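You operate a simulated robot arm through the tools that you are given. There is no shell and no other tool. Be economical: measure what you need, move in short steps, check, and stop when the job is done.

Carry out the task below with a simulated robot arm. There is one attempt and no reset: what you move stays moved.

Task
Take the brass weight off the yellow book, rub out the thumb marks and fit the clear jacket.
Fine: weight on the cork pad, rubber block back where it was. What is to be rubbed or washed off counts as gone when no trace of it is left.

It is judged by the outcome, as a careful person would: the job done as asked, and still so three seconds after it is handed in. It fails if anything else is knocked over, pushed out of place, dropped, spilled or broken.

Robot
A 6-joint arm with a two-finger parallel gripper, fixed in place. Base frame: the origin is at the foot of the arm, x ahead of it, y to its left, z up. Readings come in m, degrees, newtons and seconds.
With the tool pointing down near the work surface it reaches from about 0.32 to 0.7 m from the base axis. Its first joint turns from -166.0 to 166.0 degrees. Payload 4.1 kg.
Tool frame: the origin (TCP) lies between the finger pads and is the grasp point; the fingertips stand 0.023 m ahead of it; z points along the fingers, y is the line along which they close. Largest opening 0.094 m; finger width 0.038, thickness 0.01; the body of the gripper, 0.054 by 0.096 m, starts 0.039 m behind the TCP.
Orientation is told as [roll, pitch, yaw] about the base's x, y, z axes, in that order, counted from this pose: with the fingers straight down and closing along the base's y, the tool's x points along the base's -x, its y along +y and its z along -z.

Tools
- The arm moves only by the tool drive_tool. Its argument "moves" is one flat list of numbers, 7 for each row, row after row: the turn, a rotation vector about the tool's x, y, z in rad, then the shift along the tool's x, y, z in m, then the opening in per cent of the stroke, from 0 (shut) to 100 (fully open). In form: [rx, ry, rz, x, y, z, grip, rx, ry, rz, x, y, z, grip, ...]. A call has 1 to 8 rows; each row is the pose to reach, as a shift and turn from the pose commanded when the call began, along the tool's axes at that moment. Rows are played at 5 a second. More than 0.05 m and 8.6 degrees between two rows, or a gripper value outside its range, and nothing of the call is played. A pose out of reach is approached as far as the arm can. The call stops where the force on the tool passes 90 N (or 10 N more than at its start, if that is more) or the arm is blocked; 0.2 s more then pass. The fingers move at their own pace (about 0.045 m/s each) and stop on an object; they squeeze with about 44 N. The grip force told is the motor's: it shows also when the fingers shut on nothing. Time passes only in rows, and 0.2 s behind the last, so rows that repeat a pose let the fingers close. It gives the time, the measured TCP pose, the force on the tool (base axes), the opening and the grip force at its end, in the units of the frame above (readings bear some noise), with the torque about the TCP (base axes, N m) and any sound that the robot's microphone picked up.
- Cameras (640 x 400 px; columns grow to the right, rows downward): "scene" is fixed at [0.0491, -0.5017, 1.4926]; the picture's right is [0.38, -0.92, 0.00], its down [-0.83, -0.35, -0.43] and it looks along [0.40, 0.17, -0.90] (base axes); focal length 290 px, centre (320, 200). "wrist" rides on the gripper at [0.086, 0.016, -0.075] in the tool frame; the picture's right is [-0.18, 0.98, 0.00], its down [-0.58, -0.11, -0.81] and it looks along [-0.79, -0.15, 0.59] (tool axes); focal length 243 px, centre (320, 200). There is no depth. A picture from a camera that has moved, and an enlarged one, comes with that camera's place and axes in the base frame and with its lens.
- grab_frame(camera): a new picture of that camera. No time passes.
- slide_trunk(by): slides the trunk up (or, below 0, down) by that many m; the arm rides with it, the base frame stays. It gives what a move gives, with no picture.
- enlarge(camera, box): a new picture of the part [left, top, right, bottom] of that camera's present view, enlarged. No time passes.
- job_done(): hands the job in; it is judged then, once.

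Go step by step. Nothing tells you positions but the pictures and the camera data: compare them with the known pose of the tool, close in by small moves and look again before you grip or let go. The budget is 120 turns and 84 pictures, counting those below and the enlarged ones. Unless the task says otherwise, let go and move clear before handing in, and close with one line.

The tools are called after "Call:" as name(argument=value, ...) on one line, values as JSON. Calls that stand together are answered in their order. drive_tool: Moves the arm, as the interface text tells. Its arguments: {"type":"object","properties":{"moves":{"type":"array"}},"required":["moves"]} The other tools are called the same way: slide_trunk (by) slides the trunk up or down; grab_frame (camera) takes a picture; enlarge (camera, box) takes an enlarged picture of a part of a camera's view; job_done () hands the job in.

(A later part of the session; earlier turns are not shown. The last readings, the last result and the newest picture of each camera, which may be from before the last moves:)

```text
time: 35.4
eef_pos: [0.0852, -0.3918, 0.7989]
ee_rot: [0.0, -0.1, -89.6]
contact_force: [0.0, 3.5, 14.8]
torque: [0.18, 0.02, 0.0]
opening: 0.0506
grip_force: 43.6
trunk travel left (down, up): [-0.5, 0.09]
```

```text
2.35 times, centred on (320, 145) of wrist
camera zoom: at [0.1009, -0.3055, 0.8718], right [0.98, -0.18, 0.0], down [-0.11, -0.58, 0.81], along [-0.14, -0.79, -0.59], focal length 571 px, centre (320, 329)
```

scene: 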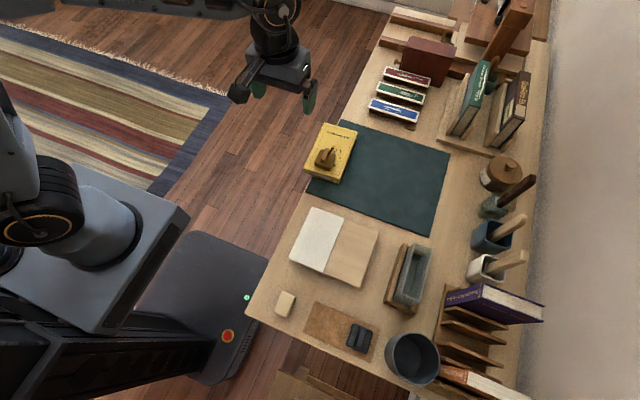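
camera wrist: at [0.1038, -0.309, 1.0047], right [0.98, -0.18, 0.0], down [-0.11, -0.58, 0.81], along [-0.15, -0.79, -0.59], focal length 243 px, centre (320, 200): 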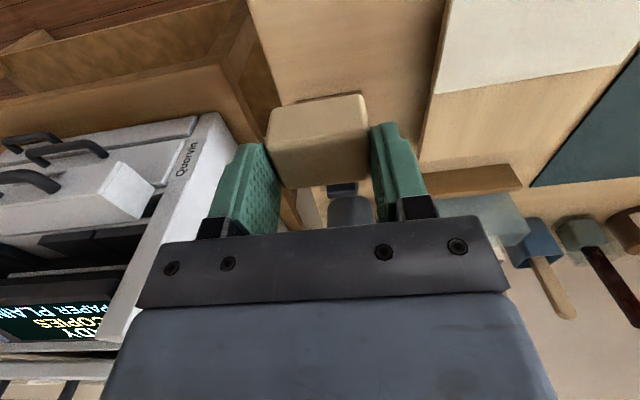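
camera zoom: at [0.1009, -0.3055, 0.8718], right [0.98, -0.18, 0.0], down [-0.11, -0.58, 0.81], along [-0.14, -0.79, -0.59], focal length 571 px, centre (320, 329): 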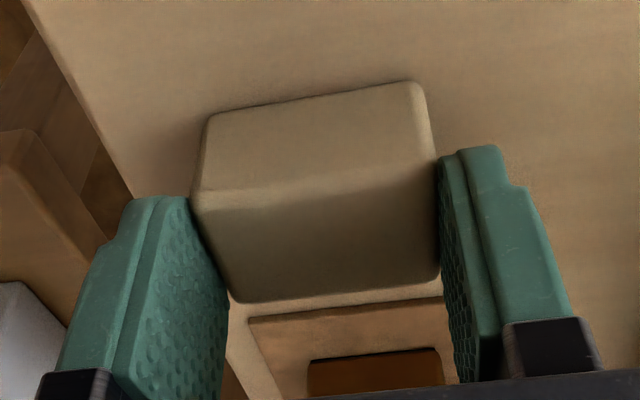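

Down on the desk. Release and rise, then I view the whole scene.

Call:
drive_tool(moves=[0, 0, 0, 0, 0, -0.0015, 75, 0, 0, 0, 0, 0, -0.0015, 100, 0, 0, 0, 0, 0, -0.0015, 100, 0, 0, 0, 0, 0, -0.04, 100, 0, 0, 0, 0, 0, -0.08, 100, 0, 0, 0, 0, 0, -0.116, 100])

Call:
grab_frame(camera="wrist")

Call:
enlarge(camera="wrist", box=[270, 20, 370, 110])

```text
time: 36.8
eef_pos: [0.0845, -0.3923, 0.914]
ee_rot: [0.0, 0.0, -89.6]
contact_force: [-0.4, -0.1, 0.1]
torque: [0.03, 0.03, 0.03]
opening: 0.0938
grip_force: 0.1
trunk travel left (down, up): [-0.5, 0.09]
```

```text
45 pictures are left
camera wrist: at [0.1004, -0.3057, 0.9888], right [0.98, -0.18, 0.0], down [-0.11, -0.58, 0.81], along [-0.14, -0.79, -0.59], focal length 243 px, centre (320, 200)
```

wrist: 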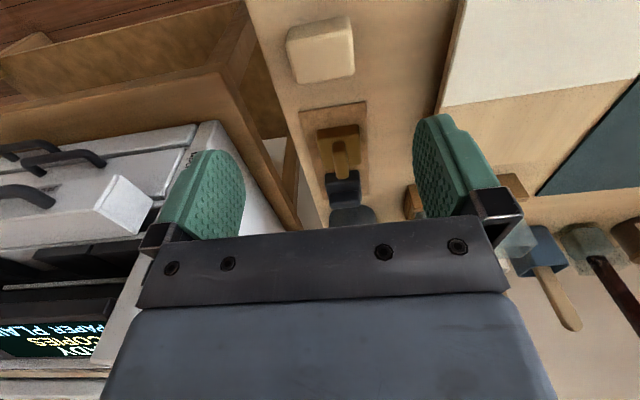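

```text
4.44 times, centred on (320, 65) of wrist
camera zoom: at [0.1004, -0.3057, 0.9888], right [0.98, -0.18, 0.0], down [-0.11, -0.58, 0.81], along [-0.14, -0.79, -0.59], focal length 1078 px, centre (320, 800)
```

zoom: 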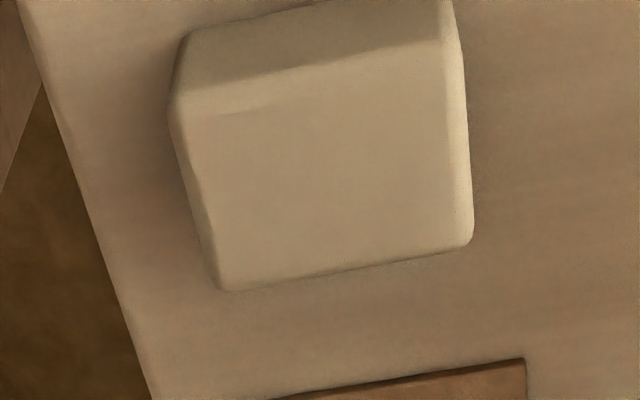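

The rubber is back and the cover is spotless. For the jacket, the book (about 174 × 105 × 31 mm) must go tail-first into the open-top jacket in its rest; its spine overhangs the desk edge by about 25 mm near the head, so I'll grip it there with the tool horizontal. I swing out over the floor, rotating the tool gradually.

Call:
drive_tool(moves=[-0.0573, -0.0894, 0.0894, 0.016, 0.0274, -0.034, 100, -0.1145, -0.1788, 0.1788, 0.032, 0.0548, -0.068, 100, -0.1718, -0.2682, 0.2682, 0.048, 0.0822, -0.102, 100, -0.229, -0.3576, 0.3576, 0.064, 0.1096, -0.136, 100, -0.2863, -0.447, 0.447, 0.08, 0.137, -0.17, 100, -0.3436, -0.5363, 0.5363, 0.096, 0.1644, -0.17, 100, -0.4008, -0.6257, 0.6257, 0.112, 0.1918, -0.17, 100, -0.4581, -0.7151, 0.7151, 0.128, 0.2192, -0.17, 100])

Call:
grab_frame(camera="scene")

```text
time: 38.6
eef_pos: [0.3029, -0.2601, 1.0847]
ee_rot: [41.6, -25.5, -142.9]
contact_force: [0.1, -1.0, 0.4]
torque: [-0.01, -0.01, -0.01]
opening: 0.0941
grip_force: 0.0
trunk travel left (down, up): [-0.5, 0.09]
```

```text
43 pictures are left
```

scene: 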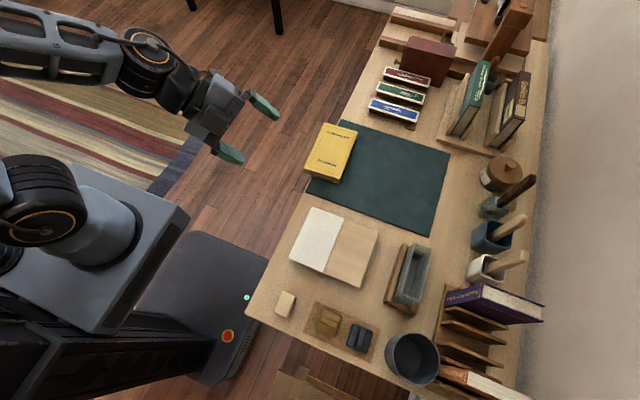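

Call:
drive_tool(moves=[-0.0573, -0.0894, 0.0894, 0.0359, 0.0105, -0.0071, 100, -0.1145, -0.1788, 0.1788, 0.0719, 0.0209, -0.0142, 100, -0.1718, -0.2682, 0.2682, 0.1078, 0.0314, -0.0212, 100, -0.229, -0.3576, 0.3576, 0.1438, 0.0419, -0.0283, 100, -0.2863, -0.447, 0.447, 0.1797, 0.0523, -0.0354, 100, -0.3436, -0.5363, 0.5363, 0.2156, 0.0628, -0.0425, 100, -0.4008, -0.6257, 0.6257, 0.2516, 0.0732, -0.0495, 100, -0.4581, -0.7151, 0.7151, 0.2875, 0.0837, -0.0566, 100])

```text
time: 40.4
eef_pos: [0.6597, -0.1238, 1.0934]
ee_rot: [82.4, -9.5, 166.2]
contact_force: [-1.3, -0.6, -0.1]
torque: [0.02, 0.03, 0.04]
opening: 0.094
grip_force: 0.0
out of reach, approached as far as the arm can: row 1, 2, 3, 4, 5, 6, 7, 8
trunk travel left (down, up): [-0.5, 0.09]
```

Call:
grab_frame(camera="scene")

Call:
drive_tool(moves=[0, 0, 0, 0, 0, 0, 100, 0, 0, 0, 0, 0, 0, 100])

```text
42 pictures are left
```

scene: 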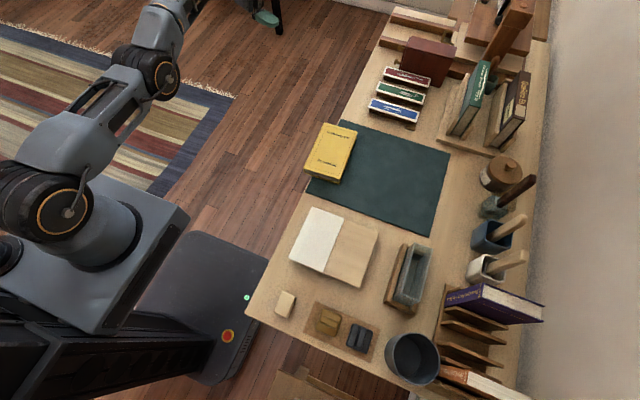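

```text
time: 41.0
eef_pos: [0.6619, -0.1256, 1.0913]
ee_rot: [82.5, -9.6, 166.3]
contact_force: [-0.1, -0.2, -0.1]
torque: [-0.01, 0.0, 0.01]
opening: 0.0941
grip_force: 0.0
trunk travel left (down, up): [-0.5, 0.09]
```

The arm took a slightly different route, but the tool is now nearly horizontal pointing at the desk. I level it and bring it nearer the book's spine, still above.

Call:
drive_tool(moves=[-0.0323, 0, 0.0418, -0.0053, -0.0336, 0.0238, 100, -0.0645, 0, 0.0835, -0.0105, -0.0672, 0.0476, 100, -0.0968, 0, 0.1253, -0.0158, -0.1007, 0.0714, 100, -0.129, 0, 0.167, -0.0211, -0.1343, 0.0952, 100])

Call:
grab_frame(camera="scene")

Call:
grab_frame(camera="wrist")

```text
time: 42.0
eef_pos: [0.666, -0.1763, 1.0611]
ee_rot: [88.1, -9.4, 165.9]
contact_force: [-0.3, 0.6, 0.8]
torque: [0.05, -0.02, 0.04]
opening: 0.0938
grip_force: 0.1
out of reach, approached as far as the arm can: row 1, 2, 3, 4
trunk travel left (down, up): [-0.5, 0.09]
```

```text
41 pictures are left
```

scene: 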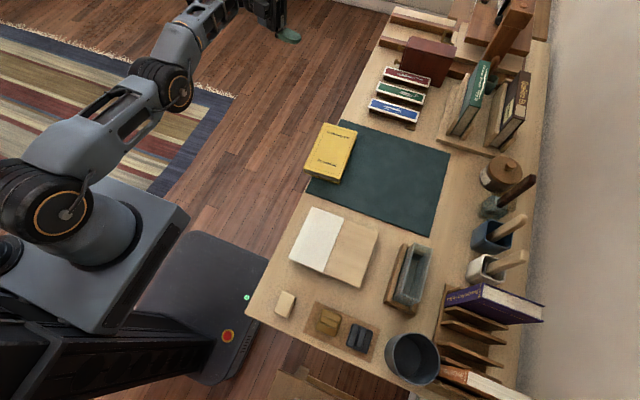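

```text
40 pictures are left
camera wrist: at [0.7699, -0.1245, 1.0655], right [-0.03, -0.02, 1.0], down [-0.37, 0.93, 0.01], along [-0.93, -0.37, -0.03], focal length 243 px, centre (320, 200)
```

wrist: 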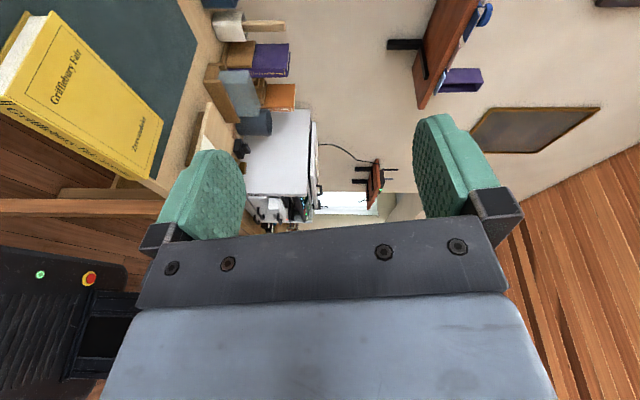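

A wrist joint seems limited with the camera on this side. I'll use the opposite roll (camera towards the base), so I rotate about the tool axis back away from the limit, staying out over the floor.

Call:
drive_tool(moves=[0, 0, -0.147, 0, 0, -0.01, 100, 0, 0, -0.294, 0, 0, -0.02, 100, 0, 0, -0.441, 0, 0, -0.03, 100, 0, 0, -0.588, 0, 0, -0.04, 100, 0, 0, -0.735, 0, 0, -0.05, 100, 0, 0, -0.882, 0, 0, -0.05, 100, 0, 0, -1.029, 0, 0, -0.05, 100, 0, 0, -1.176, 0, 0, -0.05, 100])

Call:
drive_tool(moves=[0, 0, -0.147, 0, 0, 0, 100, 0, 0, -0.294, 0, 0, 0, 100, 0, 0, -0.441, 0, 0, 0, 100, 0, 0, -0.588, 0, 0, 0, 100, 0, 0, -0.735, 0, 0, 0, 100, 0, 0, -0.882, 0, 0, 0, 100, 0, 0, -1.029, 0, 0, 0, 100, 0, 0, -1.176, 0, 0, 0, 100])

```text
time: 43.8
eef_pos: [0.6662, -0.1335, 1.0622]
ee_rot: [82.1, -76.8, 173.3]
contact_force: [0.1, 0.4, -0.7]
torque: [0.0, -0.03, -0.02]
opening: 0.0939
grip_force: 0.0
out of reach, approached as far as the arm can: row 3, 4, 5, 6, 7, 8
trunk travel left (down, up): [-0.5, 0.09]
```

```text
time: 45.6
eef_pos: [0.6672, -0.1337, 1.0631]
ee_rot: [-87.8, -35.6, -15.6]
contact_force: [0.2, 0.0, 0.0]
torque: [-0.01, 0.0, 0.01]
opening: 0.094
grip_force: 0.1
trunk travel left (down, up): [-0.5, 0.09]
```

Call:
drive_tool(moves=[-0.0137, -0.0631, -0.1243, 0.0256, 0.0091, 0.01, 100, -0.0274, -0.1261, -0.2486, 0.0513, 0.0181, 0.0201, 100, -0.041, -0.1892, -0.3728, 0.0769, 0.0272, 0.0301, 100, -0.0547, -0.2522, -0.4971, 0.1026, 0.0362, 0.0402, 100, -0.0684, -0.3153, -0.6214, 0.1282, 0.0453, 0.0502, 100])

Call:
grab_frame(camera="wrist")

Call:
grab_frame(camera="scene")

```text
time: 46.8
eef_pos: [0.6397, -0.1588, 0.7547]
ee_rot: [-90.2, -0.5, 3.8]
contact_force: [0.0, -0.3, 0.3]
torque: [0.04, 0.01, -0.02]
opening: 0.0943
grip_force: 0.0
out of reach, approached as far as the arm can: row 1, 2, 3, 4, 5
trunk travel left (down, up): [-0.5, 0.09]
```

```text
39 pictures are left
camera wrist: at [0.5486, -0.0902, 0.7385], right [0.19, 0.01, -0.98], down [0.53, 0.84, 0.11], along [0.83, -0.54, 0.16], focal length 243 px, centre (320, 200)
```

wrist: 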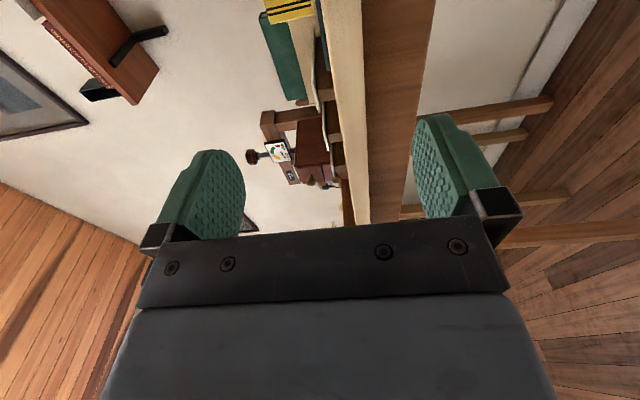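

```text
38 pictures are left
```

scene: 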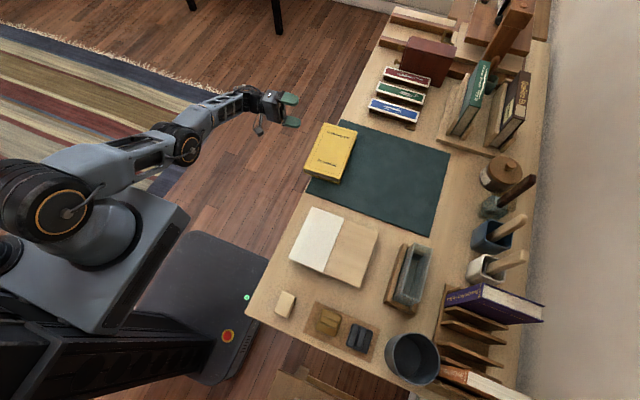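

The tool is now exactly level and aligned with the book's spine. I move to a pre-grip position 6 cm out from the spine near the head.

Call:
drive_tool(moves=[0, 0, 0, 0.02, -0.008, 0.015, 100, 0, 0, 0, 0.04, -0.016, 0.035, 100, 0, 0, 0, 0.0579, -0.022, 0.05, 100])

Call:
grab_frame(camera="wrist")

```text
time: 47.8
eef_pos: [0.6373, -0.2164, 0.8298]
ee_rot: [-92.0, -14.0, 4.1]
contact_force: [-0.7, -0.1, 0.2]
torque: [-0.04, 0.0, 0.01]
opening: 0.0942
grip_force: 0.1
out of reach, approached as far as the arm can: row 1, 2
trunk travel left (down, up): [-0.5, 0.09]
stopped in row 3: the arm was blocked; the commanded pose is now the measured one
```

```text
37 pictures are left
camera wrist: at [0.5532, -0.1489, 0.7911], right [0.42, 0.0, -0.91], down [0.49, 0.85, 0.22], along [0.77, -0.53, 0.36], focal length 243 px, centre (320, 200)
```

wrist: 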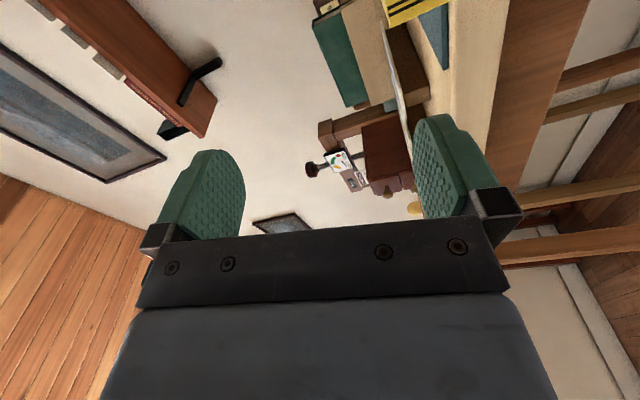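

That branch of the arm is cramped. I go back to a tool-down pose in the comfortable configuration and re-approach from there.

Call:
drive_tool(moves=[-0.1443, 0.0224, -0.0128, 0.0081, -0.0272, 0.003, 100, -0.2886, 0.0448, -0.0256, 0.0162, -0.0544, 0.006, 100, -0.4329, 0.0672, -0.0384, 0.0243, -0.0816, 0.009, 100, -0.5772, 0.0896, -0.0512, 0.0324, -0.1088, 0.012, 100, -0.7215, 0.112, -0.064, 0.0405, -0.136, 0.015, 100, -0.8658, 0.1344, -0.0768, 0.0486, -0.1632, 0.018, 100, -1.0101, 0.1568, -0.0896, 0.0567, -0.1904, 0.021, 100, -1.1544, 0.1792, -0.1024, 0.0648, -0.2176, 0.024, 100])

Call:
grab_frame(camera="scene")

```text
time: 49.6
eef_pos: [0.5217, -0.2406, 1.0254]
ee_rot: [-24.6, -4.2, -1.4]
contact_force: [0.3, -0.7, 0.2]
torque: [0.0, -0.02, 0.02]
opening: 0.094
grip_force: 0.0
trunk travel left (down, up): [-0.5, 0.09]
```

```text
36 pictures are left
```

scene: 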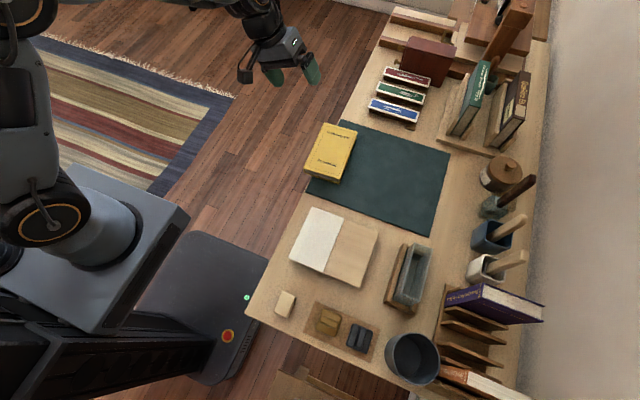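

The arm is healthy again with the tool pitched in its own plane; purely sideways is its singular direction. Better: approach the spine diagonally (pointing +x, -y) near the tail end. First I'll nudge the book's tail end about 15 mm further over the edge from the fore-edge side, using shut fingers.

Call:
drive_tool(moves=[-0.1443, 0.0224, -0.0128, 0.0114, -0.03, 0.0258, 0, -0.2886, 0.0448, -0.0256, 0.0228, -0.06, 0.0516, 0, -0.4329, 0.0672, -0.0384, 0.0342, -0.09, 0.0774, 0, -0.4329, 0.0672, -0.0384, 0.0456, -0.12, 0.1032, 0, -0.4329, 0.0672, -0.0384, 0.057, -0.15, 0.129, 0])

```text
time: 50.8
eef_pos: [0.4628, -0.4345, 0.966]
ee_rot: [0.0, 0.1, -0.1]
contact_force: [-0.2, -0.1, -0.3]
torque: [-0.01, 0.02, -0.01]
opening: 0.0
grip_force: 13.0
trunk travel left (down, up): [-0.5, 0.09]
```

Call:
drive_tool(moves=[0, 0, 0, 0, 0, 0.042, 0, 0, 0, 0, 0, 0, 0.084, 0, 0, 0, 0, 0, 0, 0.126, 0, 0, 0, 0, 0, 0, 0.155, 0, 0, 0, 0, 0, 0, 0.169, 0])

Call:
grab_frame(camera="wrist")

```text
time: 52.0
eef_pos: [0.4657, -0.4323, 0.7946]
ee_rot: [0.0, 0.3, -0.2]
contact_force: [-0.1, -0.3, 0.3]
torque: [0.01, -0.01, -0.02]
opening: 0.0
grip_force: 42.6
trunk travel left (down, up): [-0.5, 0.09]
```

```text
35 pictures are left
camera wrist: at [0.378, -0.4156, 0.8704], right [0.19, 0.98, 0.0], down [0.58, -0.11, 0.8], along [0.79, -0.15, -0.59], focal length 243 px, centre (320, 200)
```

wrist: 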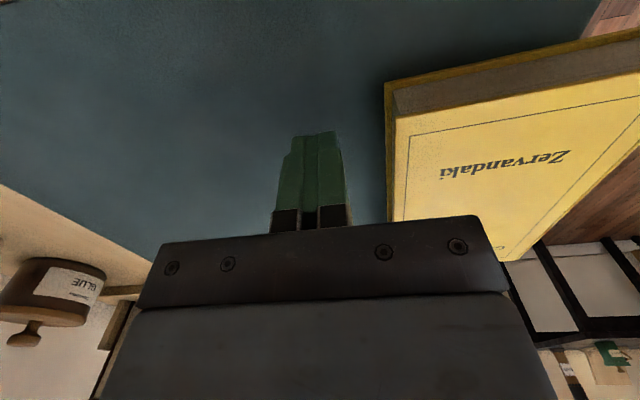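

Fingers stand beside the fore-edge. Pushing slowly in +y.

Call:
drive_tool(moves=[0, 0, 0, 0, 0.015, 0, 0, 0, 0, 0, 0, 0.025, 0, 0, 0, 0, 0, 0, 0.031, 0, 0, 0, 0, 0, 0, 0.036, 0, 0, 0, 0, 0, 0, 0.041, 0, 0, 0, 0, 0, 0, 0.045, 0])

Call:
drive_tool(moves=[0, 0, 0, 0, -0.02, 0, 0, 0, 0, 0, 0, -0.03, -0.03, 0, 0, 0, 0, 0.03, -0.03, -0.075, 0, 0, 0, 0, 0.07, -0.03, -0.1, 0, 0, 0, 0, 0.11, -0.03, -0.12, 50, 0, 0, 0, 0.14, -0.03, -0.14, 100])

Call:
enlarge(camera="scene", box=[290, 115, 370, 195])

```text
refused: moves must hold 7 numbers for each row
```

```text
refused: row 3 steps farther than a row can; nothing moved
```

```text
5.00 times, centred on (330, 155) of scene
camera zoom: at [0.0491, -0.5017, 1.4926], right [0.38, -0.92, 0.0], down [-0.83, -0.35, -0.43], along [0.4, 0.17, -0.9], focal length 1450 px, centre (270, 425)
```

zoom: 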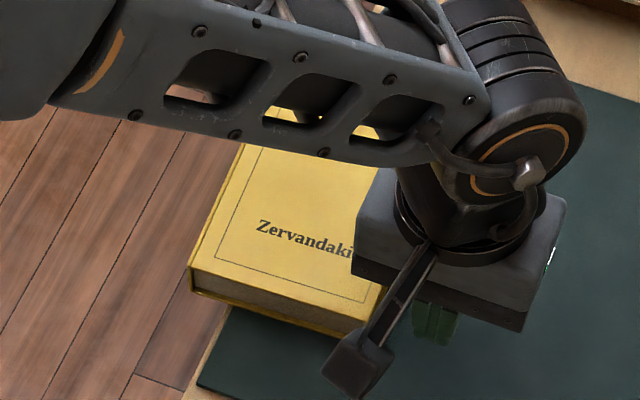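

Both calls were malformed; nothing moved. Retrying the push with correct rows.

Call:
drive_tool(moves=[0, 0, 0, 0, 0.015, 0, 0, 0, 0, 0, 0, 0.025, 0, 0, 0, 0, 0, 0, 0.031, 0, 0, 0, 0, 0, 0, 0.036, 0, 0, 0, 0, 0, 0, 0.041, 0, 0, 0, 0, 0, 0, 0.045, 0, 0])

Call:
drive_tool(moves=[0, 0, 0, 0, -0.02, 0, 0, 0, 0, 0, 0, -0.03, -0.03, 0, 0, 0, 0, 0.01, -0.03, -0.07, 0, 0, 0, 0, 0.045, -0.03, -0.1, 0, 0, 0, 0, 0.085, -0.03, -0.12, 50, 0, 0, 0, 0.12, -0.03, -0.14, 100])

Call:
enlarge(camera="scene", box=[290, 115, 370, 195])

```text
time: 53.4
eef_pos: [0.4637, -0.3871, 0.7976]
ee_rot: [-0.1, 0.1, -0.2]
contact_force: [-1.2, -1.6, -0.9]
torque: [-0.02, 0.02, -0.03]
opening: 0.0002
grip_force: 42.3
trunk travel left (down, up): [-0.5, 0.09]
```

```text
time: 54.8
eef_pos: [0.3436, -0.4127, 0.9397]
ee_rot: [0.1, 0.2, -0.1]
contact_force: [0.3, -0.7, 0.5]
torque: [-0.02, -0.01, -0.01]
opening: 0.0495
grip_force: 0.0
trunk travel left (down, up): [-0.5, 0.09]
```

```text
5.00 times, centred on (330, 155) of scene
camera zoom: at [0.0491, -0.5017, 1.4926], right [0.38, -0.92, 0.0], down [-0.83, -0.35, -0.43], along [0.4, 0.17, -0.9], focal length 1450 px, centre (270, 425)
```

zoom: 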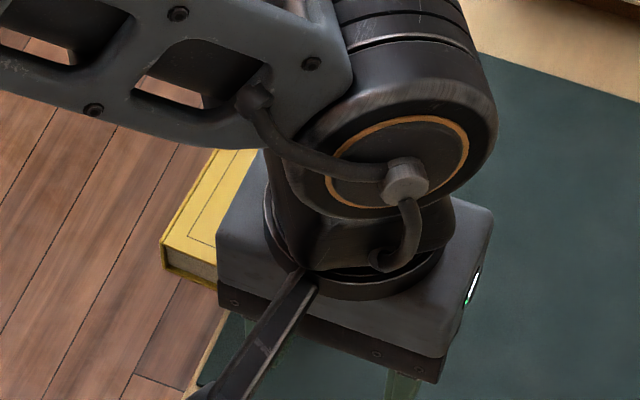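

The tail end now overhangs more. I rotate towards the diagonal horizontal grip pose, out over the floor.

Call:
drive_tool(moves=[0.1235, -0.0512, -0.0512, -0.013, 0.0194, -0.012, 100, 0.247, -0.1024, -0.1024, -0.026, 0.0388, -0.024, 100, 0.3705, -0.1536, -0.1536, -0.039, 0.0582, -0.036, 100, 0.494, -0.2048, -0.2048, -0.052, 0.0776, -0.048, 100, 0.6175, -0.256, -0.256, -0.065, 0.097, -0.06, 100, 0.741, -0.3072, -0.3072, -0.078, 0.1164, -0.06, 100, 0.8645, -0.3584, -0.3584, -0.091, 0.1358, -0.06, 100, 0.988, -0.4096, -0.4096, -0.104, 0.1552, -0.06, 100])

Call:
enlarge(camera="scene", box=[220, 60, 400, 210])

```text
time: 56.6
eef_pos: [0.4499, -0.2589, 1.0004]
ee_rot: [-60.4, -8.2, 30.8]
contact_force: [0.8, 0.1, 0.4]
torque: [-0.02, 0.01, -0.01]
opening: 0.094
grip_force: 0.1
trunk travel left (down, up): [-0.5, 0.09]
```

```text
2.67 times, centred on (310, 135) of scene
camera zoom: at [0.0491, -0.5017, 1.4926], right [0.38, -0.92, 0.0], down [-0.83, -0.35, -0.43], along [0.4, 0.17, -0.9], focal length 773 px, centre (347, 373)
```

zoom: 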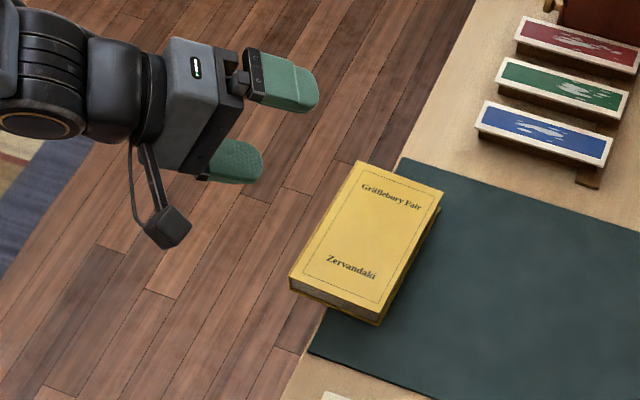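

Tail overhang is now about 38 mm with the centre of mass still well inside the edge. Finishing the rotation.

Call:
drive_tool(moves=[0.1235, -0.0512, -0.0512, 0, 0, -0.01, 100, 0.247, -0.1024, -0.1024, 0, 0, -0.02, 100, 0.3705, -0.1536, -0.1536, 0, 0, -0.03, 100, 0.494, -0.2048, -0.2048, 0, 0, -0.04, 100])

```text
time: 57.6
eef_pos: [0.4283, -0.2323, 1.0181]
ee_rot: [-89.9, 0.0, 45.1]
contact_force: [0.3, 1.1, 0.7]
torque: [0.01, 0.0, -0.04]
opening: 0.0941
grip_force: 0.1
trunk travel left (down, up): [-0.5, 0.09]
```

Call:
drive_tool(moves=[0, 0, 0, -0.0431, 0, -0.0021, 100, 0, 0, 0, -0.0431, 0.045, -0.0021, 100, 0, 0, 0, -0.0431, 0.09, -0.0021, 100, 0, 0, 0, -0.0431, 0.135, -0.0021, 100, 0, 0, 0, -0.0431, 0.18, -0.0021, 100, 0, 0, 0, -0.0431, 0.22, -0.0021, 100, 0, 0, 0, -0.0431, 0.241, -0.0021, 100])

Call:
grab_frame(camera="wrist")

Call:
enlarge(camera="scene", box=[220, 100, 400, 250])

```text
time: 59.2
eef_pos: [0.4542, -0.1977, 0.7787]
ee_rot: [-89.9, 0.1, 45.0]
contact_force: [0.1, 0.3, 0.5]
torque: [0.02, 0.01, 0.0]
opening: 0.0938
grip_force: 0.0
trunk travel left (down, up): [-0.5, 0.09]
```

```text
31 pictures are left
camera wrist: at [0.3407, -0.2065, 0.7622], right [0.13, 0.13, -0.98], down [-0.16, 0.98, 0.11], along [0.98, 0.14, 0.15], focal length 243 px, centre (320, 200)
```

wrist: 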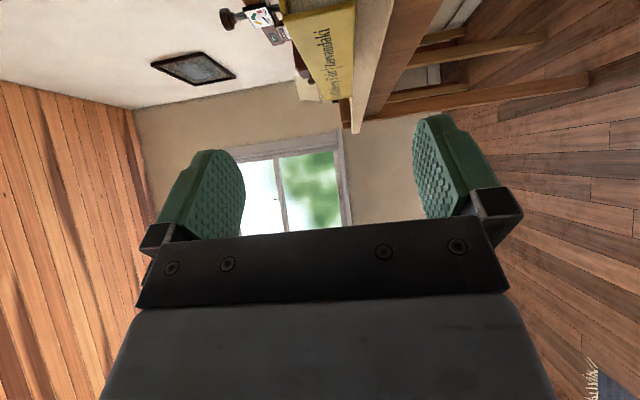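

```text
2.67 times, centred on (310, 175) of scene
camera zoom: at [0.0491, -0.5017, 1.4926], right [0.38, -0.92, 0.0], down [-0.83, -0.35, -0.43], along [0.4, 0.17, -0.9], focal length 773 px, centre (347, 267)
```

zoom: 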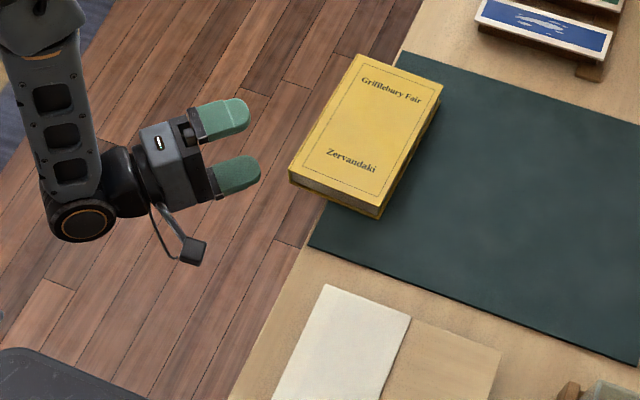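

Call:
enlarge(camera="wrist", box=[260, 0, 400, 140])

```text
2.86 times, centred on (330, 70) of wrist
camera zoom: at [0.3407, -0.2065, 0.7622], right [0.13, 0.13, -0.98], down [-0.16, 0.98, 0.11], along [0.98, 0.14, 0.15], focal length 693 px, centre (291, 571)
```

zoom: 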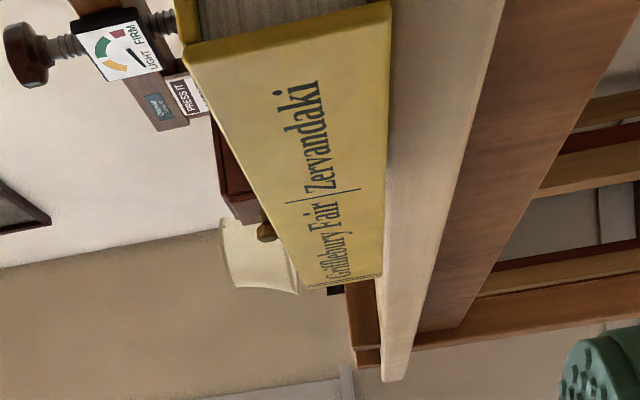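

Book mid-height measures about z 0.769. I lower slightly and move in, stopping short for a check.

Call:
drive_tool(moves=[0, 0, 0, 0, 0.008, 0, 100, 0, 0, 0, 0.015, 0.008, 0.016, 100, 0, 0, 0, 0.03, 0.008, 0.032, 100, 0, 0, 0, 0.04, 0.008, 0.043, 100])

Call:
enlarge(camera="wrist", box=[140, 0, 500, 240])

Call:
enlarge(camera="scene", box=[260, 120, 380, 210])

```text
time: 60.2
eef_pos: [0.4589, -0.2588, 0.7679]
ee_rot: [-89.8, 0.0, 45.0]
contact_force: [-0.2, 0.0, 0.7]
torque: [0.03, 0.0, 0.0]
opening: 0.094
grip_force: 0.1
trunk travel left (down, up): [-0.5, 0.09]
```

```text
1.67 times, centred on (320, 120) of wrist
camera zoom: at [0.3436, -0.2665, 0.7522], right [0.13, 0.13, -0.98], down [-0.16, 0.98, 0.11], along [0.98, 0.14, 0.14], focal length 404 px, centre (320, 333)
```

zoom: 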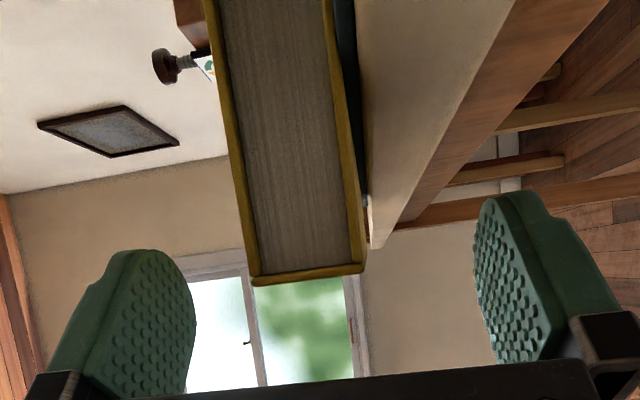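

```text
4.44 times, centred on (320, 165) of scene
camera zoom: at [0.0491, -0.5017, 1.4926], right [0.38, -0.92, 0.0], down [-0.83, -0.35, -0.43], along [0.4, 0.17, -0.9], focal length 1288 px, centre (320, 356)
```

zoom: 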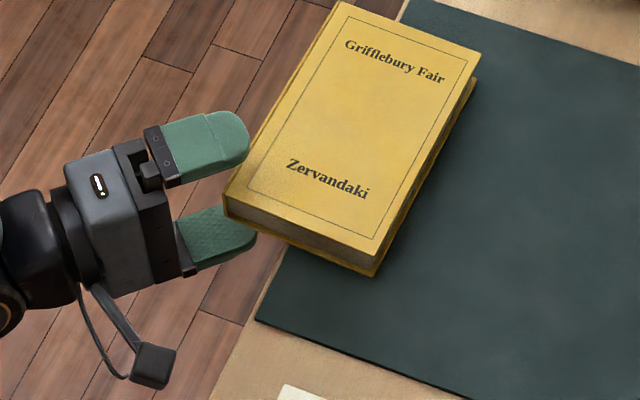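

Fingers straddle the book centrally. Moving in the last 14 mm, then closing gently.

Call:
drive_tool(moves=[0, 0, 0, 0.005, 0, 0.004, 100, 0, 0, 0, 0.011, 0, 0.008, 100, 0, 0, 0, 0.011, 0, 0.008, 100])

Call:
enlarge(camera="wrist", box=[140, 0, 500, 240])

```text
time: 61.0
eef_pos: [0.4566, -0.2696, 0.7685]
ee_rot: [-89.9, 0.0, 44.9]
contact_force: [0.6, 0.5, 0.0]
torque: [-0.04, -0.04, 0.0]
opening: 0.0939
grip_force: 0.0
trunk travel left (down, up): [-0.5, 0.09]
```

```text
1.67 times, centred on (320, 120) of wrist
camera zoom: at [0.3429, -0.2779, 0.7524], right [0.13, 0.13, -0.98], down [-0.16, 0.98, 0.11], along [0.98, 0.14, 0.15], focal length 404 px, centre (320, 333)
```

zoom: 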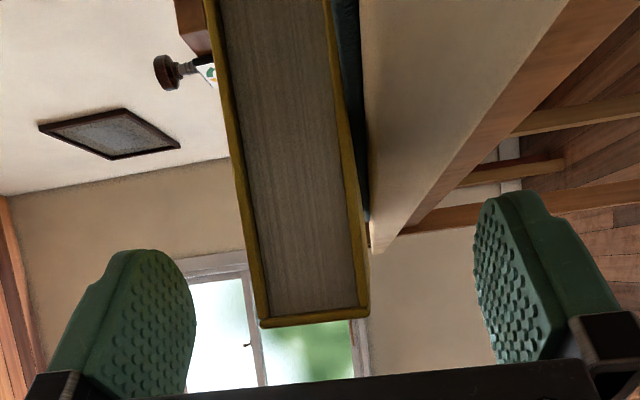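

Call:
drive_tool(moves=[0, 0, 0, 0, 0, 0, 50, 0, 0, 0, 0, 0, 0, 0, 0, 0, 0, 0, 0, 0, 0, 0, 0, 0, 0, 0, 0, 0, 0, 0, 0, 0, 0, 0, 0])

Call:
enlarge(camera="wrist", box=[140, 0, 500, 240])

```text
time: 62.2
eef_pos: [0.4565, -0.2699, 0.7676]
ee_rot: [-90.0, 0.1, 44.9]
contact_force: [0.3, -0.1, 5.5]
torque: [-0.24, -0.21, 0.05]
opening: 0.03
grip_force: 43.6
trunk travel left (down, up): [-0.5, 0.09]
```

```text
1.67 times, centred on (320, 120) of wrist
camera zoom: at [0.343, -0.2778, 0.7529], right [0.13, 0.13, -0.98], down [-0.16, 0.98, 0.11], along [0.98, 0.14, 0.15], focal length 404 px, centre (320, 333)
```

zoom: 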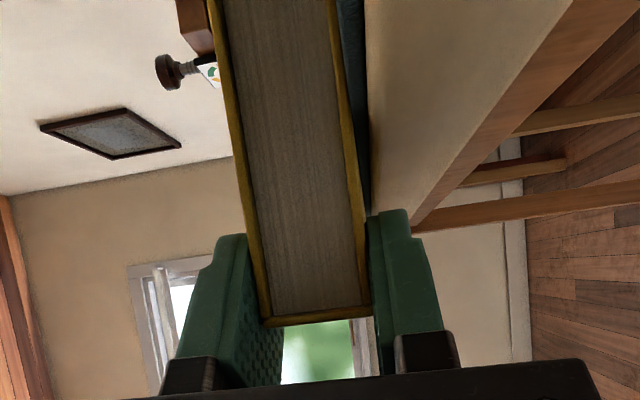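

Gripped at 30 mm thickness. Lifting a little and checking.

Call:
drive_tool(moves=[0, 0, 0, 0, -0.006, 0, 0, 0, 0, 0, 0, -0.015, 0, 0, 0, 0, 0, 0, -0.03, 0, 0])

Call:
enlarge(camera="scene", box=[260, 120, 380, 210])

```text
time: 63.0
eef_pos: [0.4568, -0.2697, 0.7985]
ee_rot: [-89.8, 0.2, 45.0]
contact_force: [-0.4, -0.5, -4.2]
torque: [0.19, 0.29, 0.01]
opening: 0.0299
grip_force: 44.1
trunk travel left (down, up): [-0.5, 0.09]
```

```text
4.44 times, centred on (320, 165) of scene
camera zoom: at [0.0491, -0.5017, 1.4926], right [0.38, -0.92, 0.0], down [-0.83, -0.35, -0.43], along [0.4, 0.17, -0.9], focal length 1288 px, centre (320, 356)
```

zoom: 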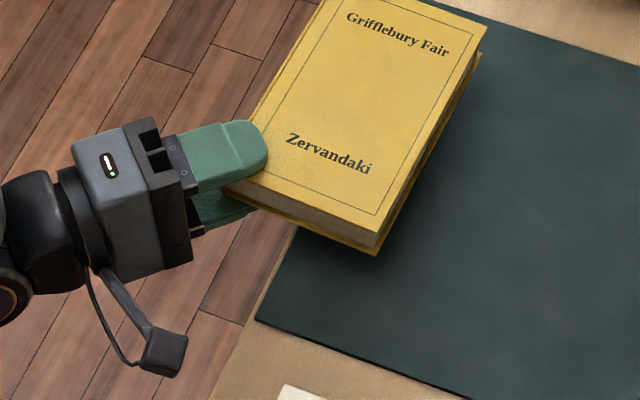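

The book is held firmly and level (about 0.43 kg). I raise it well clear.

Call:
drive_tool(moves=[0, 0, 0, 0, -0.04, 0, 0, 0, 0, 0, 0, -0.08, 0, 0, 0, 0, 0, 0, -0.12, 0, 0, 0, 0, 0, 0, -0.16, 0, 0, 0, 0, 0, 0, -0.2, 0, 0, 0, 0, 0, 0, -0.24, 0, 0, 0, 0, 0, 0, -0.28, 0, 0, 0, 0, 0, 0, -0.31, 0, 0])

```text
time: 64.8
eef_pos: [0.4609, -0.2722, 1.1094]
ee_rot: [-89.8, 0.1, 45.1]
contact_force: [0.3, -0.5, -3.1]
torque: [0.24, 0.24, 0.02]
opening: 0.0297
grip_force: 43.7
trunk travel left (down, up): [-0.5, 0.09]
```

Call:
drive_tool(moves=[0, -0.0806, -0.114, 0.0296, 0, 0.0054, 0, 0, -0.1612, -0.228, 0.0591, 0, 0.0108, 0, 0, -0.2418, -0.342, 0.0887, 0, 0.0163, 0, 0, -0.3224, -0.456, 0.1182, 0, 0.0217, 0, 0, -0.403, -0.57, 0.1478, 0, 0.0271, 0, 0, -0.4836, -0.684, 0.1773, 0, 0.0325, 0, 0, -0.5642, -0.798, 0.2069, 0, 0.0379, 0, 0, -0.6448, -0.912, 0.2364, 0, 0.0434, 0])

Call:
grab_frame(camera="scene")

```text
time: 66.6
eef_pos: [0.5054, -0.1897, 1.2089]
ee_rot: [-65.7, 46.5, 82.9]
contact_force: [0.9, -0.2, -4.0]
torque: [0.11, 0.31, 0.01]
opening: 0.03
grip_force: 43.7
out of reach, approached as far as the arm can: row 1, 2, 3, 4, 5, 6, 7, 8
trunk travel left (down, up): [-0.5, 0.09]
```

```text
23 pictures are left
```

scene: 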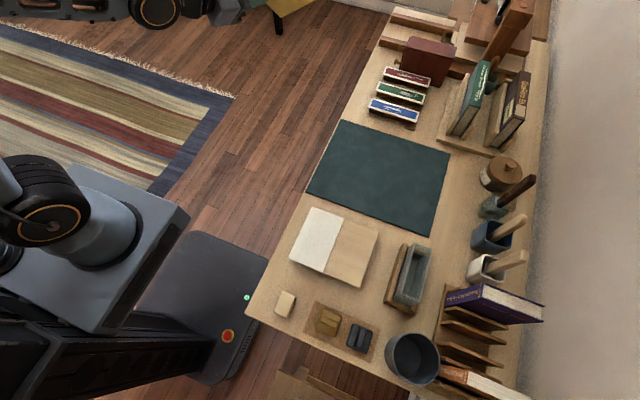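

The arm got cramped close to its shoulder again; the book is still held safely in the air. I move outward to a roomier radius before turning further.

Call:
drive_tool(moves=[0, 0, 0, 0.0224, 0.0325, 0.0206, 0, 0, 0, 0, 0.0447, 0.065, 0.0411, 0, 0, 0, 0, 0.067, 0.0975, 0.0617, 0, 0, 0, 0, 0.0894, 0.13, 0.0822, 0, 0, 0, 0, 0.1118, 0.1625, 0.1028, 0, 0, 0, 0, 0.1341, 0.195, 0.1233, 0])

Call:
grab_frame(camera="scene")

```text
time: 68.0
eef_pos: [0.5997, -0.3676, 1.1945]
ee_rot: [-57.3, 46.5, 81.7]
contact_force: [0.4, -0.4, -4.1]
torque: [0.18, 0.28, 0.01]
opening: 0.0296
grip_force: 43.8
out of reach, approached as far as the arm can: row 1, 2, 3, 4, 5, 6
trunk travel left (down, up): [-0.5, 0.09]
```

```text
22 pictures are left
```

scene: 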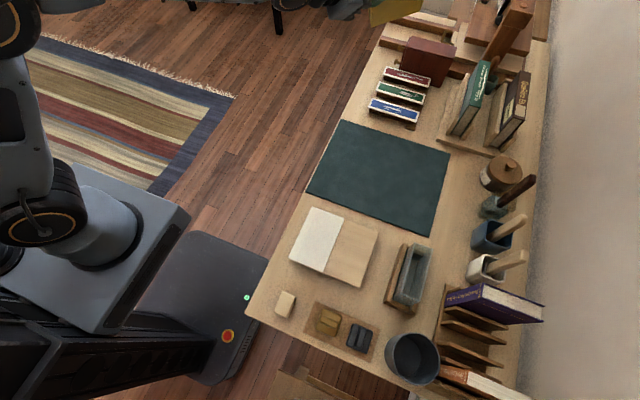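

Joint 6 seems limited to about ±90°, so this roll can't reach the jacket pose. The remedy is to set the book back as it was, and re-grip with the tool rolled the other way. First I return to the earlier grip orientation above the mat.

Call:
drive_tool(moves=[0.033, 0.045, 0.1152, -0.0197, 0.0152, -0.0134, 0, 0.066, 0.0899, 0.2305, -0.0394, 0.0303, -0.0268, 0, 0.099, 0.1349, 0.3457, -0.059, 0.0455, -0.0402, 0, 0.132, 0.1798, 0.4609, -0.0787, 0.0606, -0.0536, 0, 0.165, 0.2248, 0.5761, -0.0984, 0.0758, -0.067, 0, 0.198, 0.2697, 0.6914, -0.1181, 0.0909, -0.0804, 0, 0.231, 0.3147, 0.8066, -0.1377, 0.1061, -0.0938, 0, 0.264, 0.3596, 0.9218, -0.1574, 0.1212, -0.1072, 0])

```text
time: 69.8
eef_pos: [0.4569, -0.2604, 1.0447]
ee_rot: [-90.2, -0.3, 45.1]
contact_force: [-0.3, -0.4, -4.1]
torque: [0.22, 0.29, 0.04]
opening: 0.0299
grip_force: 43.5
out of reach, approached as far as the arm can: row 1, 2, 3, 4, 5, 6
trunk travel left (down, up): [-0.5, 0.09]
```

Call:
drive_tool(moves=[0, 0, 0, 0.0066, 0.04, 0.0066, 0, 0, 0, 0, 0.0066, 0.08, 0.0066, 0, 0, 0, 0, 0.0066, 0.12, 0.0066, 0, 0, 0, 0, 0.0066, 0.16, 0.0066, 0, 0, 0, 0, 0.0066, 0.2, 0.0066, 0, 0, 0, 0, 0.0066, 0.235, 0.0066, 0, 0, 0, 0, 0.0066, 0.255, 0.0066, 0, 0, 0, 0, 0.0066, 0.267, 0.0066, 0])

Call:
enlarge(camera="scene", box=[260, 120, 380, 210])

```text
time: 71.6
eef_pos: [0.4589, -0.2699, 0.7819]
ee_rot: [-90.3, -0.1, 45.2]
contact_force: [-0.6, 0.7, -4.1]
torque: [0.21, 0.26, 0.02]
opening: 0.03
grip_force: 44.3
trunk travel left (down, up): [-0.5, 0.09]
```

```text
4.44 times, centred on (320, 165) of scene
camera zoom: at [0.0491, -0.5017, 1.4926], right [0.38, -0.92, 0.0], down [-0.83, -0.35, -0.43], along [0.4, 0.17, -0.9], focal length 1288 px, centre (320, 356)
```

zoom: 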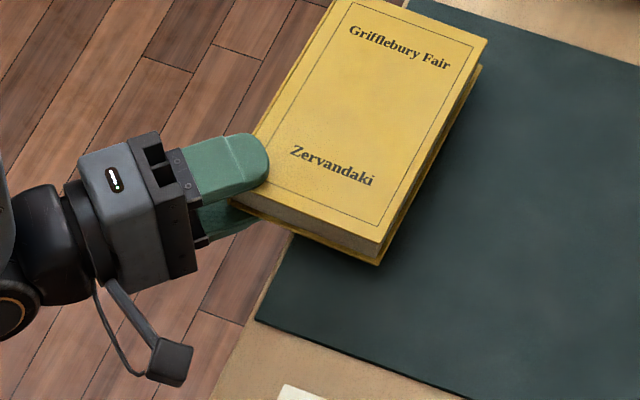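

Call:
drive_tool(moves=[0, 0, 0, 0, 0.006, 0, 0, 0, 0, 0, 0, 0.01, 0, 0, 0, 0, 0, 0, 0.0125, 0, 0])

```text
time: 72.4
eef_pos: [0.4567, -0.2699, 0.7694]
ee_rot: [-90.2, -0.2, 45.1]
contact_force: [0.4, -0.2, -3.8]
torque: [0.21, 0.26, -0.01]
opening: 0.0297
grip_force: 44.4
trunk travel left (down, up): [-0.5, 0.09]
```

Call:
drive_tool(moves=[0, 0, 0, 0, 0.001, 0, 0, 0, 0, 0, 0, 0.002, 0, 0, 0, 0, 0, 0, 0.002, 0, 0])

```text
time: 73.2
eef_pos: [0.4559, -0.2691, 0.7702]
ee_rot: [-90.6, -0.1, 45.2]
contact_force: [5.1, -4.7, 9.4]
torque: [-0.45, 0.41, 0.25]
opening: 0.0297
grip_force: 43.6
trunk travel left (down, up): [-0.5, 0.09]
```

Book rests on the mat. Releasing and backing off.

Call:
drive_tool(moves=[0, 0, 0, 0, 0, 0, 60, 0, 0, 0, 0, 0, 0, 100, 0, 0, 0, 0, 0, 0, 100, 0, 0, 0, 0, 0, 0, 100, 0, 0, 0, -0.02, 0, -0.02, 100, 0, 0, 0, -0.045, 0, -0.045, 100, 0, 0, 0, -0.055, -0.04, -0.055, 100, 0, 0, 0, -0.055, -0.08, -0.055, 100])

Call:
enlarge(camera="scene", box=[260, 120, 380, 210])

```text
time: 75.0
eef_pos: [0.4583, -0.1899, 0.8465]
ee_rot: [-90.3, -0.2, 45.3]
contact_force: [-0.2, -0.3, 0.0]
torque: [0.03, -0.02, -0.02]
opening: 0.0939
grip_force: 0.1
trunk travel left (down, up): [-0.5, 0.09]
```

```text
4.44 times, centred on (320, 165) of scene
camera zoom: at [0.0491, -0.5017, 1.4926], right [0.38, -0.92, 0.0], down [-0.83, -0.35, -0.43], along [0.4, 0.17, -0.9], focal length 1288 px, centre (320, 356)
```

zoom: 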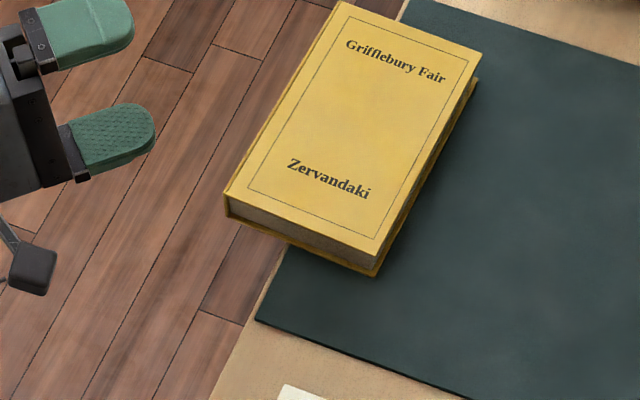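

The book is back exactly as before. Now I roll the tool 180° the other way, out over the floor.

Call:
drive_tool(moves=[0, 0, 0.1428, 0, -0.01, 0, 100, 0, 0, 0.2856, 0, -0.02, 0, 100, 0, 0, 0.4284, 0, -0.03, 0, 100, 0, 0, 0.5712, 0, -0.04, 0, 100, 0, 0, 0.714, 0, -0.04, 0, 100, 0, 0, 0.8568, 0, -0.04, 0, 100, 0, 0, 0.9996, 0, -0.04, 0, 100, 0, 0, 1.1424, 0, -0.04, 0, 100])

Call:
drive_tool(moves=[0, 0, 0.1428, 0, 0, 0, 100, 0, 0, 0.2856, 0, 0, 0, 100, 0, 0, 0.4284, 0, 0, 0, 100, 0, 0, 0.5712, 0, 0, 0, 100, 0, 0, 0.714, 0, 0, 0, 100, 0, 0, 0.8568, 0, 0, 0, 100, 0, 0, 0.9996, 0, 0, 0, 100, 0, 0, 1.1424, 0, 0, 0, 100])

Call:
drive_tool(moves=[0, 0, 0.1428, 0, 0, 0, 100, 0, 0, 0.2856, 0, 0, 0, 100, 0, 0, 0.4284, 0, 0, 0, 100, 0, 0, 0.5712, 0, 0, 0, 100, 0, 0, 0.714, 0, 0, 0, 100, 0, 0, 0.8568, 0, 0, 0, 100])

```text
time: 76.8
eef_pos: [0.4555, -0.1932, 0.8874]
ee_rot: [-90.4, -65.8, 45.6]
contact_force: [0.0, 0.4, 0.0]
torque: [0.02, 0.02, 0.03]
opening: 0.0941
grip_force: 0.1
trunk travel left (down, up): [-0.5, 0.09]
```

```text
time: 78.6
eef_pos: [0.6435, -0.135, 1.1143]
ee_rot: [81.9, -54.3, -132.2]
contact_force: [-0.9, 0.2, -1.1]
torque: [0.01, 0.0, -0.01]
opening: 0.0937
grip_force: 0.1
out of reach, approached as far as the arm can: row 2, 3, 4, 5, 6, 7, 8
trunk travel left (down, up): [-0.5, 0.09]
```

```text
time: 80.0
eef_pos: [0.7698, -0.1637, 1.2449]
ee_rot: [83.9, -6.4, -138.8]
contact_force: [-0.2, -0.7, 0.0]
torque: [0.0, 0.0, 0.05]
opening: 0.094
grip_force: 0.0
out of reach, approached as far as the arm can: row 1, 2, 3, 4, 5, 6
trunk travel left (down, up): [-0.5, 0.09]
```

The tool has arrived in the wanted roll, though far out. I translate back in steps to see whether this branch serves.

Call:
drive_tool(moves=[0, 0, 0, -0.0157, -0.0383, -0.0102, 100, 0, 0, 0, -0.0314, -0.0766, -0.0205, 100, 0, 0, 0, -0.0471, -0.1149, -0.0307, 100, 0, 0, 0, -0.0629, -0.1531, -0.041, 100, 0, 0, 0, -0.0786, -0.1914, -0.0512, 100, 0, 0, 0, -0.0943, -0.2297, -0.0615, 100, 0, 0, 0, -0.11, -0.268, -0.0717, 100])

Call:
grab_frame(camera="scene")

```text
time: 81.6
eef_pos: [0.8212, -0.1872, 1.1002]
ee_rot: [85.4, -5.5, -138.5]
contact_force: [-0.7, 0.6, 0.9]
torque: [0.04, 0.0, 0.02]
opening: 0.0937
grip_force: 0.1
out of reach, approached as far as the arm can: row 1, 2, 3, 4, 5, 6, 7
trunk travel left (down, up): [-0.5, 0.09]
```

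```text
19 pictures are left
```

scene: 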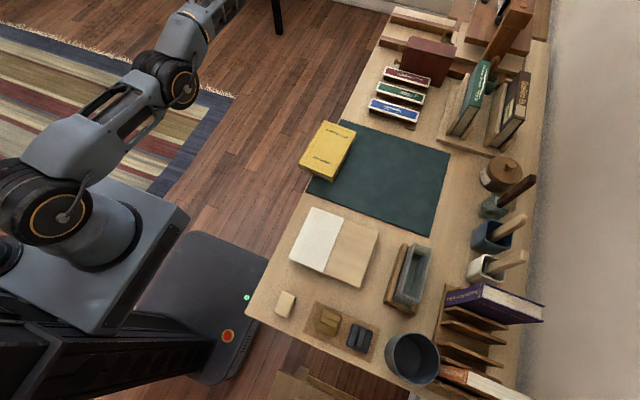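

The wrist behaves like a spherical one with ±166° roll joints, and I've been on a flipped branch. I unwind to the natural tool-down pose, then pitch up within the arm's plane to stay on the good branch.

Call:
drive_tool(moves=[0.0477, 0.0936, -0.0976, -0.0154, -0.0043, -0.0122, 100, 0.0954, 0.1872, -0.1952, -0.0308, -0.0086, -0.0244, 100, 0.1431, 0.2808, -0.2928, -0.0462, -0.0129, -0.0366, 100, 0.1908, 0.3744, -0.3904, -0.0616, -0.0172, -0.0488, 100, 0.2385, 0.468, -0.488, -0.077, -0.0215, -0.061, 100, 0.2862, 0.5616, -0.5856, -0.0924, -0.0258, -0.0732, 100, 0.3339, 0.6552, -0.6832, -0.1078, -0.0301, -0.0854, 100, 0.3816, 0.7488, -0.7808, -0.1232, -0.0344, -0.0976, 100])

```text
time: 83.6
eef_pos: [0.7177, -0.2208, 1.2543]
ee_rot: [64.1, -37.4, -90.4]
contact_force: [0.7, 0.9, -0.8]
torque: [0.01, -0.06, 0.04]
opening: 0.0939
grip_force: 0.0
out of reach, approached as far as the arm can: row 1, 2, 3, 4, 5, 6
trunk travel left (down, up): [-0.5, 0.09]
stopped in row 8: the arm was blocked; the commanded pose is now the measured one
```

Call:
drive_tool(moves=[0.0553, 0.1117, -0.0708, 0.0121, -0.0209, -0.0141, 100, 0.1107, 0.2235, -0.1416, 0.0242, -0.0418, -0.0282, 100, 0.166, 0.3352, -0.2124, 0.0364, -0.0627, -0.0423, 100, 0.2214, 0.4469, -0.2832, 0.0485, -0.0836, -0.0564, 100, 0.2767, 0.5587, -0.3541, 0.0606, -0.1045, -0.0705, 100, 0.332, 0.6704, -0.4249, 0.0727, -0.1254, -0.0846, 100, 0.3874, 0.7821, -0.4957, 0.0848, -0.1463, -0.0987, 100])

Call:
drive_tool(moves=[0, 0, 0, 0, 0, 0, 100])

```text
time: 85.2
eef_pos: [0.5592, -0.2043, 1.1338]
ee_rot: [11.9, -17.9, -34.1]
contact_force: [0.2, 0.0, -0.1]
torque: [-0.01, -0.01, 0.01]
opening: 0.0939
grip_force: 0.0
trunk travel left (down, up): [-0.5, 0.09]
```

```text
time: 85.6
eef_pos: [0.5599, -0.204, 1.1354]
ee_rot: [11.9, -18.0, -34.2]
contact_force: [0.3, -0.2, -0.9]
torque: [0.04, -0.02, -0.02]
opening: 0.0944
grip_force: 0.0
trunk travel left (down, up): [-0.5, 0.09]
```

Call:
drive_tool(moves=[0.0553, 0.1117, -0.0708, 0, 0, 0, 100, 0.1107, 0.2235, -0.1416, 0, 0, 0, 100, 0.166, 0.3352, -0.2124, 0, 0, 0, 100, 0.166, 0.3352, -0.2124, 0, 0, 0, 100])

```text
time: 86.6
eef_pos: [0.5626, -0.2046, 1.1332]
ee_rot: [0.0, -0.1, -19.9]
contact_force: [-0.5, -0.5, -0.6]
torque: [0.01, 0.02, 0.0]
opening: 0.0938
grip_force: 0.0
trunk travel left (down, up): [-0.5, 0.09]
```

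Now the in-plane pitch-up to horizontal.

Call:
drive_tool(moves=[0, -0.1428, 0, 0, 0, 0.0167, 100, 0, -0.2856, 0, 0, 0, 0.0334, 100, 0, -0.4284, 0, 0, 0, 0.0501, 100, 0, -0.5712, 0, 0, 0, 0.0668, 100, 0, -0.714, 0, 0, 0, 0.0835, 100, 0, -0.8568, 0, 0, 0, 0.1002, 100, 0, -0.9996, 0, 0, 0, 0.1169, 100, 0, -1.1424, 0, 0, 0, 0.1336, 100])

Call:
drive_tool(moves=[0, -0.1428, 0, 0, 0, 0, 100, 0, -0.2856, 0, 0, 0, 0, 100, 0, -0.4284, 0, 0, 0, 0, 100])

```text
time: 88.4
eef_pos: [0.5658, -0.2035, 1.0]
ee_rot: [0.3, -65.6, -20.0]
contact_force: [-0.4, 0.1, -0.5]
torque: [-0.03, 0.02, -0.04]
opening: 0.0942
grip_force: 0.1
out of reach, approached as far as the arm can: row 6, 7
trunk travel left (down, up): [-0.5, 0.09]
```

```text
time: 89.2
eef_pos: [0.5646, -0.2049, 0.9997]
ee_rot: [178.0, -89.8, 162.1]
contact_force: [0.0, 1.5, -0.5]
torque: [-0.06, 0.0, 0.02]
opening: 0.0941
grip_force: 0.0
trunk travel left (down, up): [-0.5, 0.09]
```

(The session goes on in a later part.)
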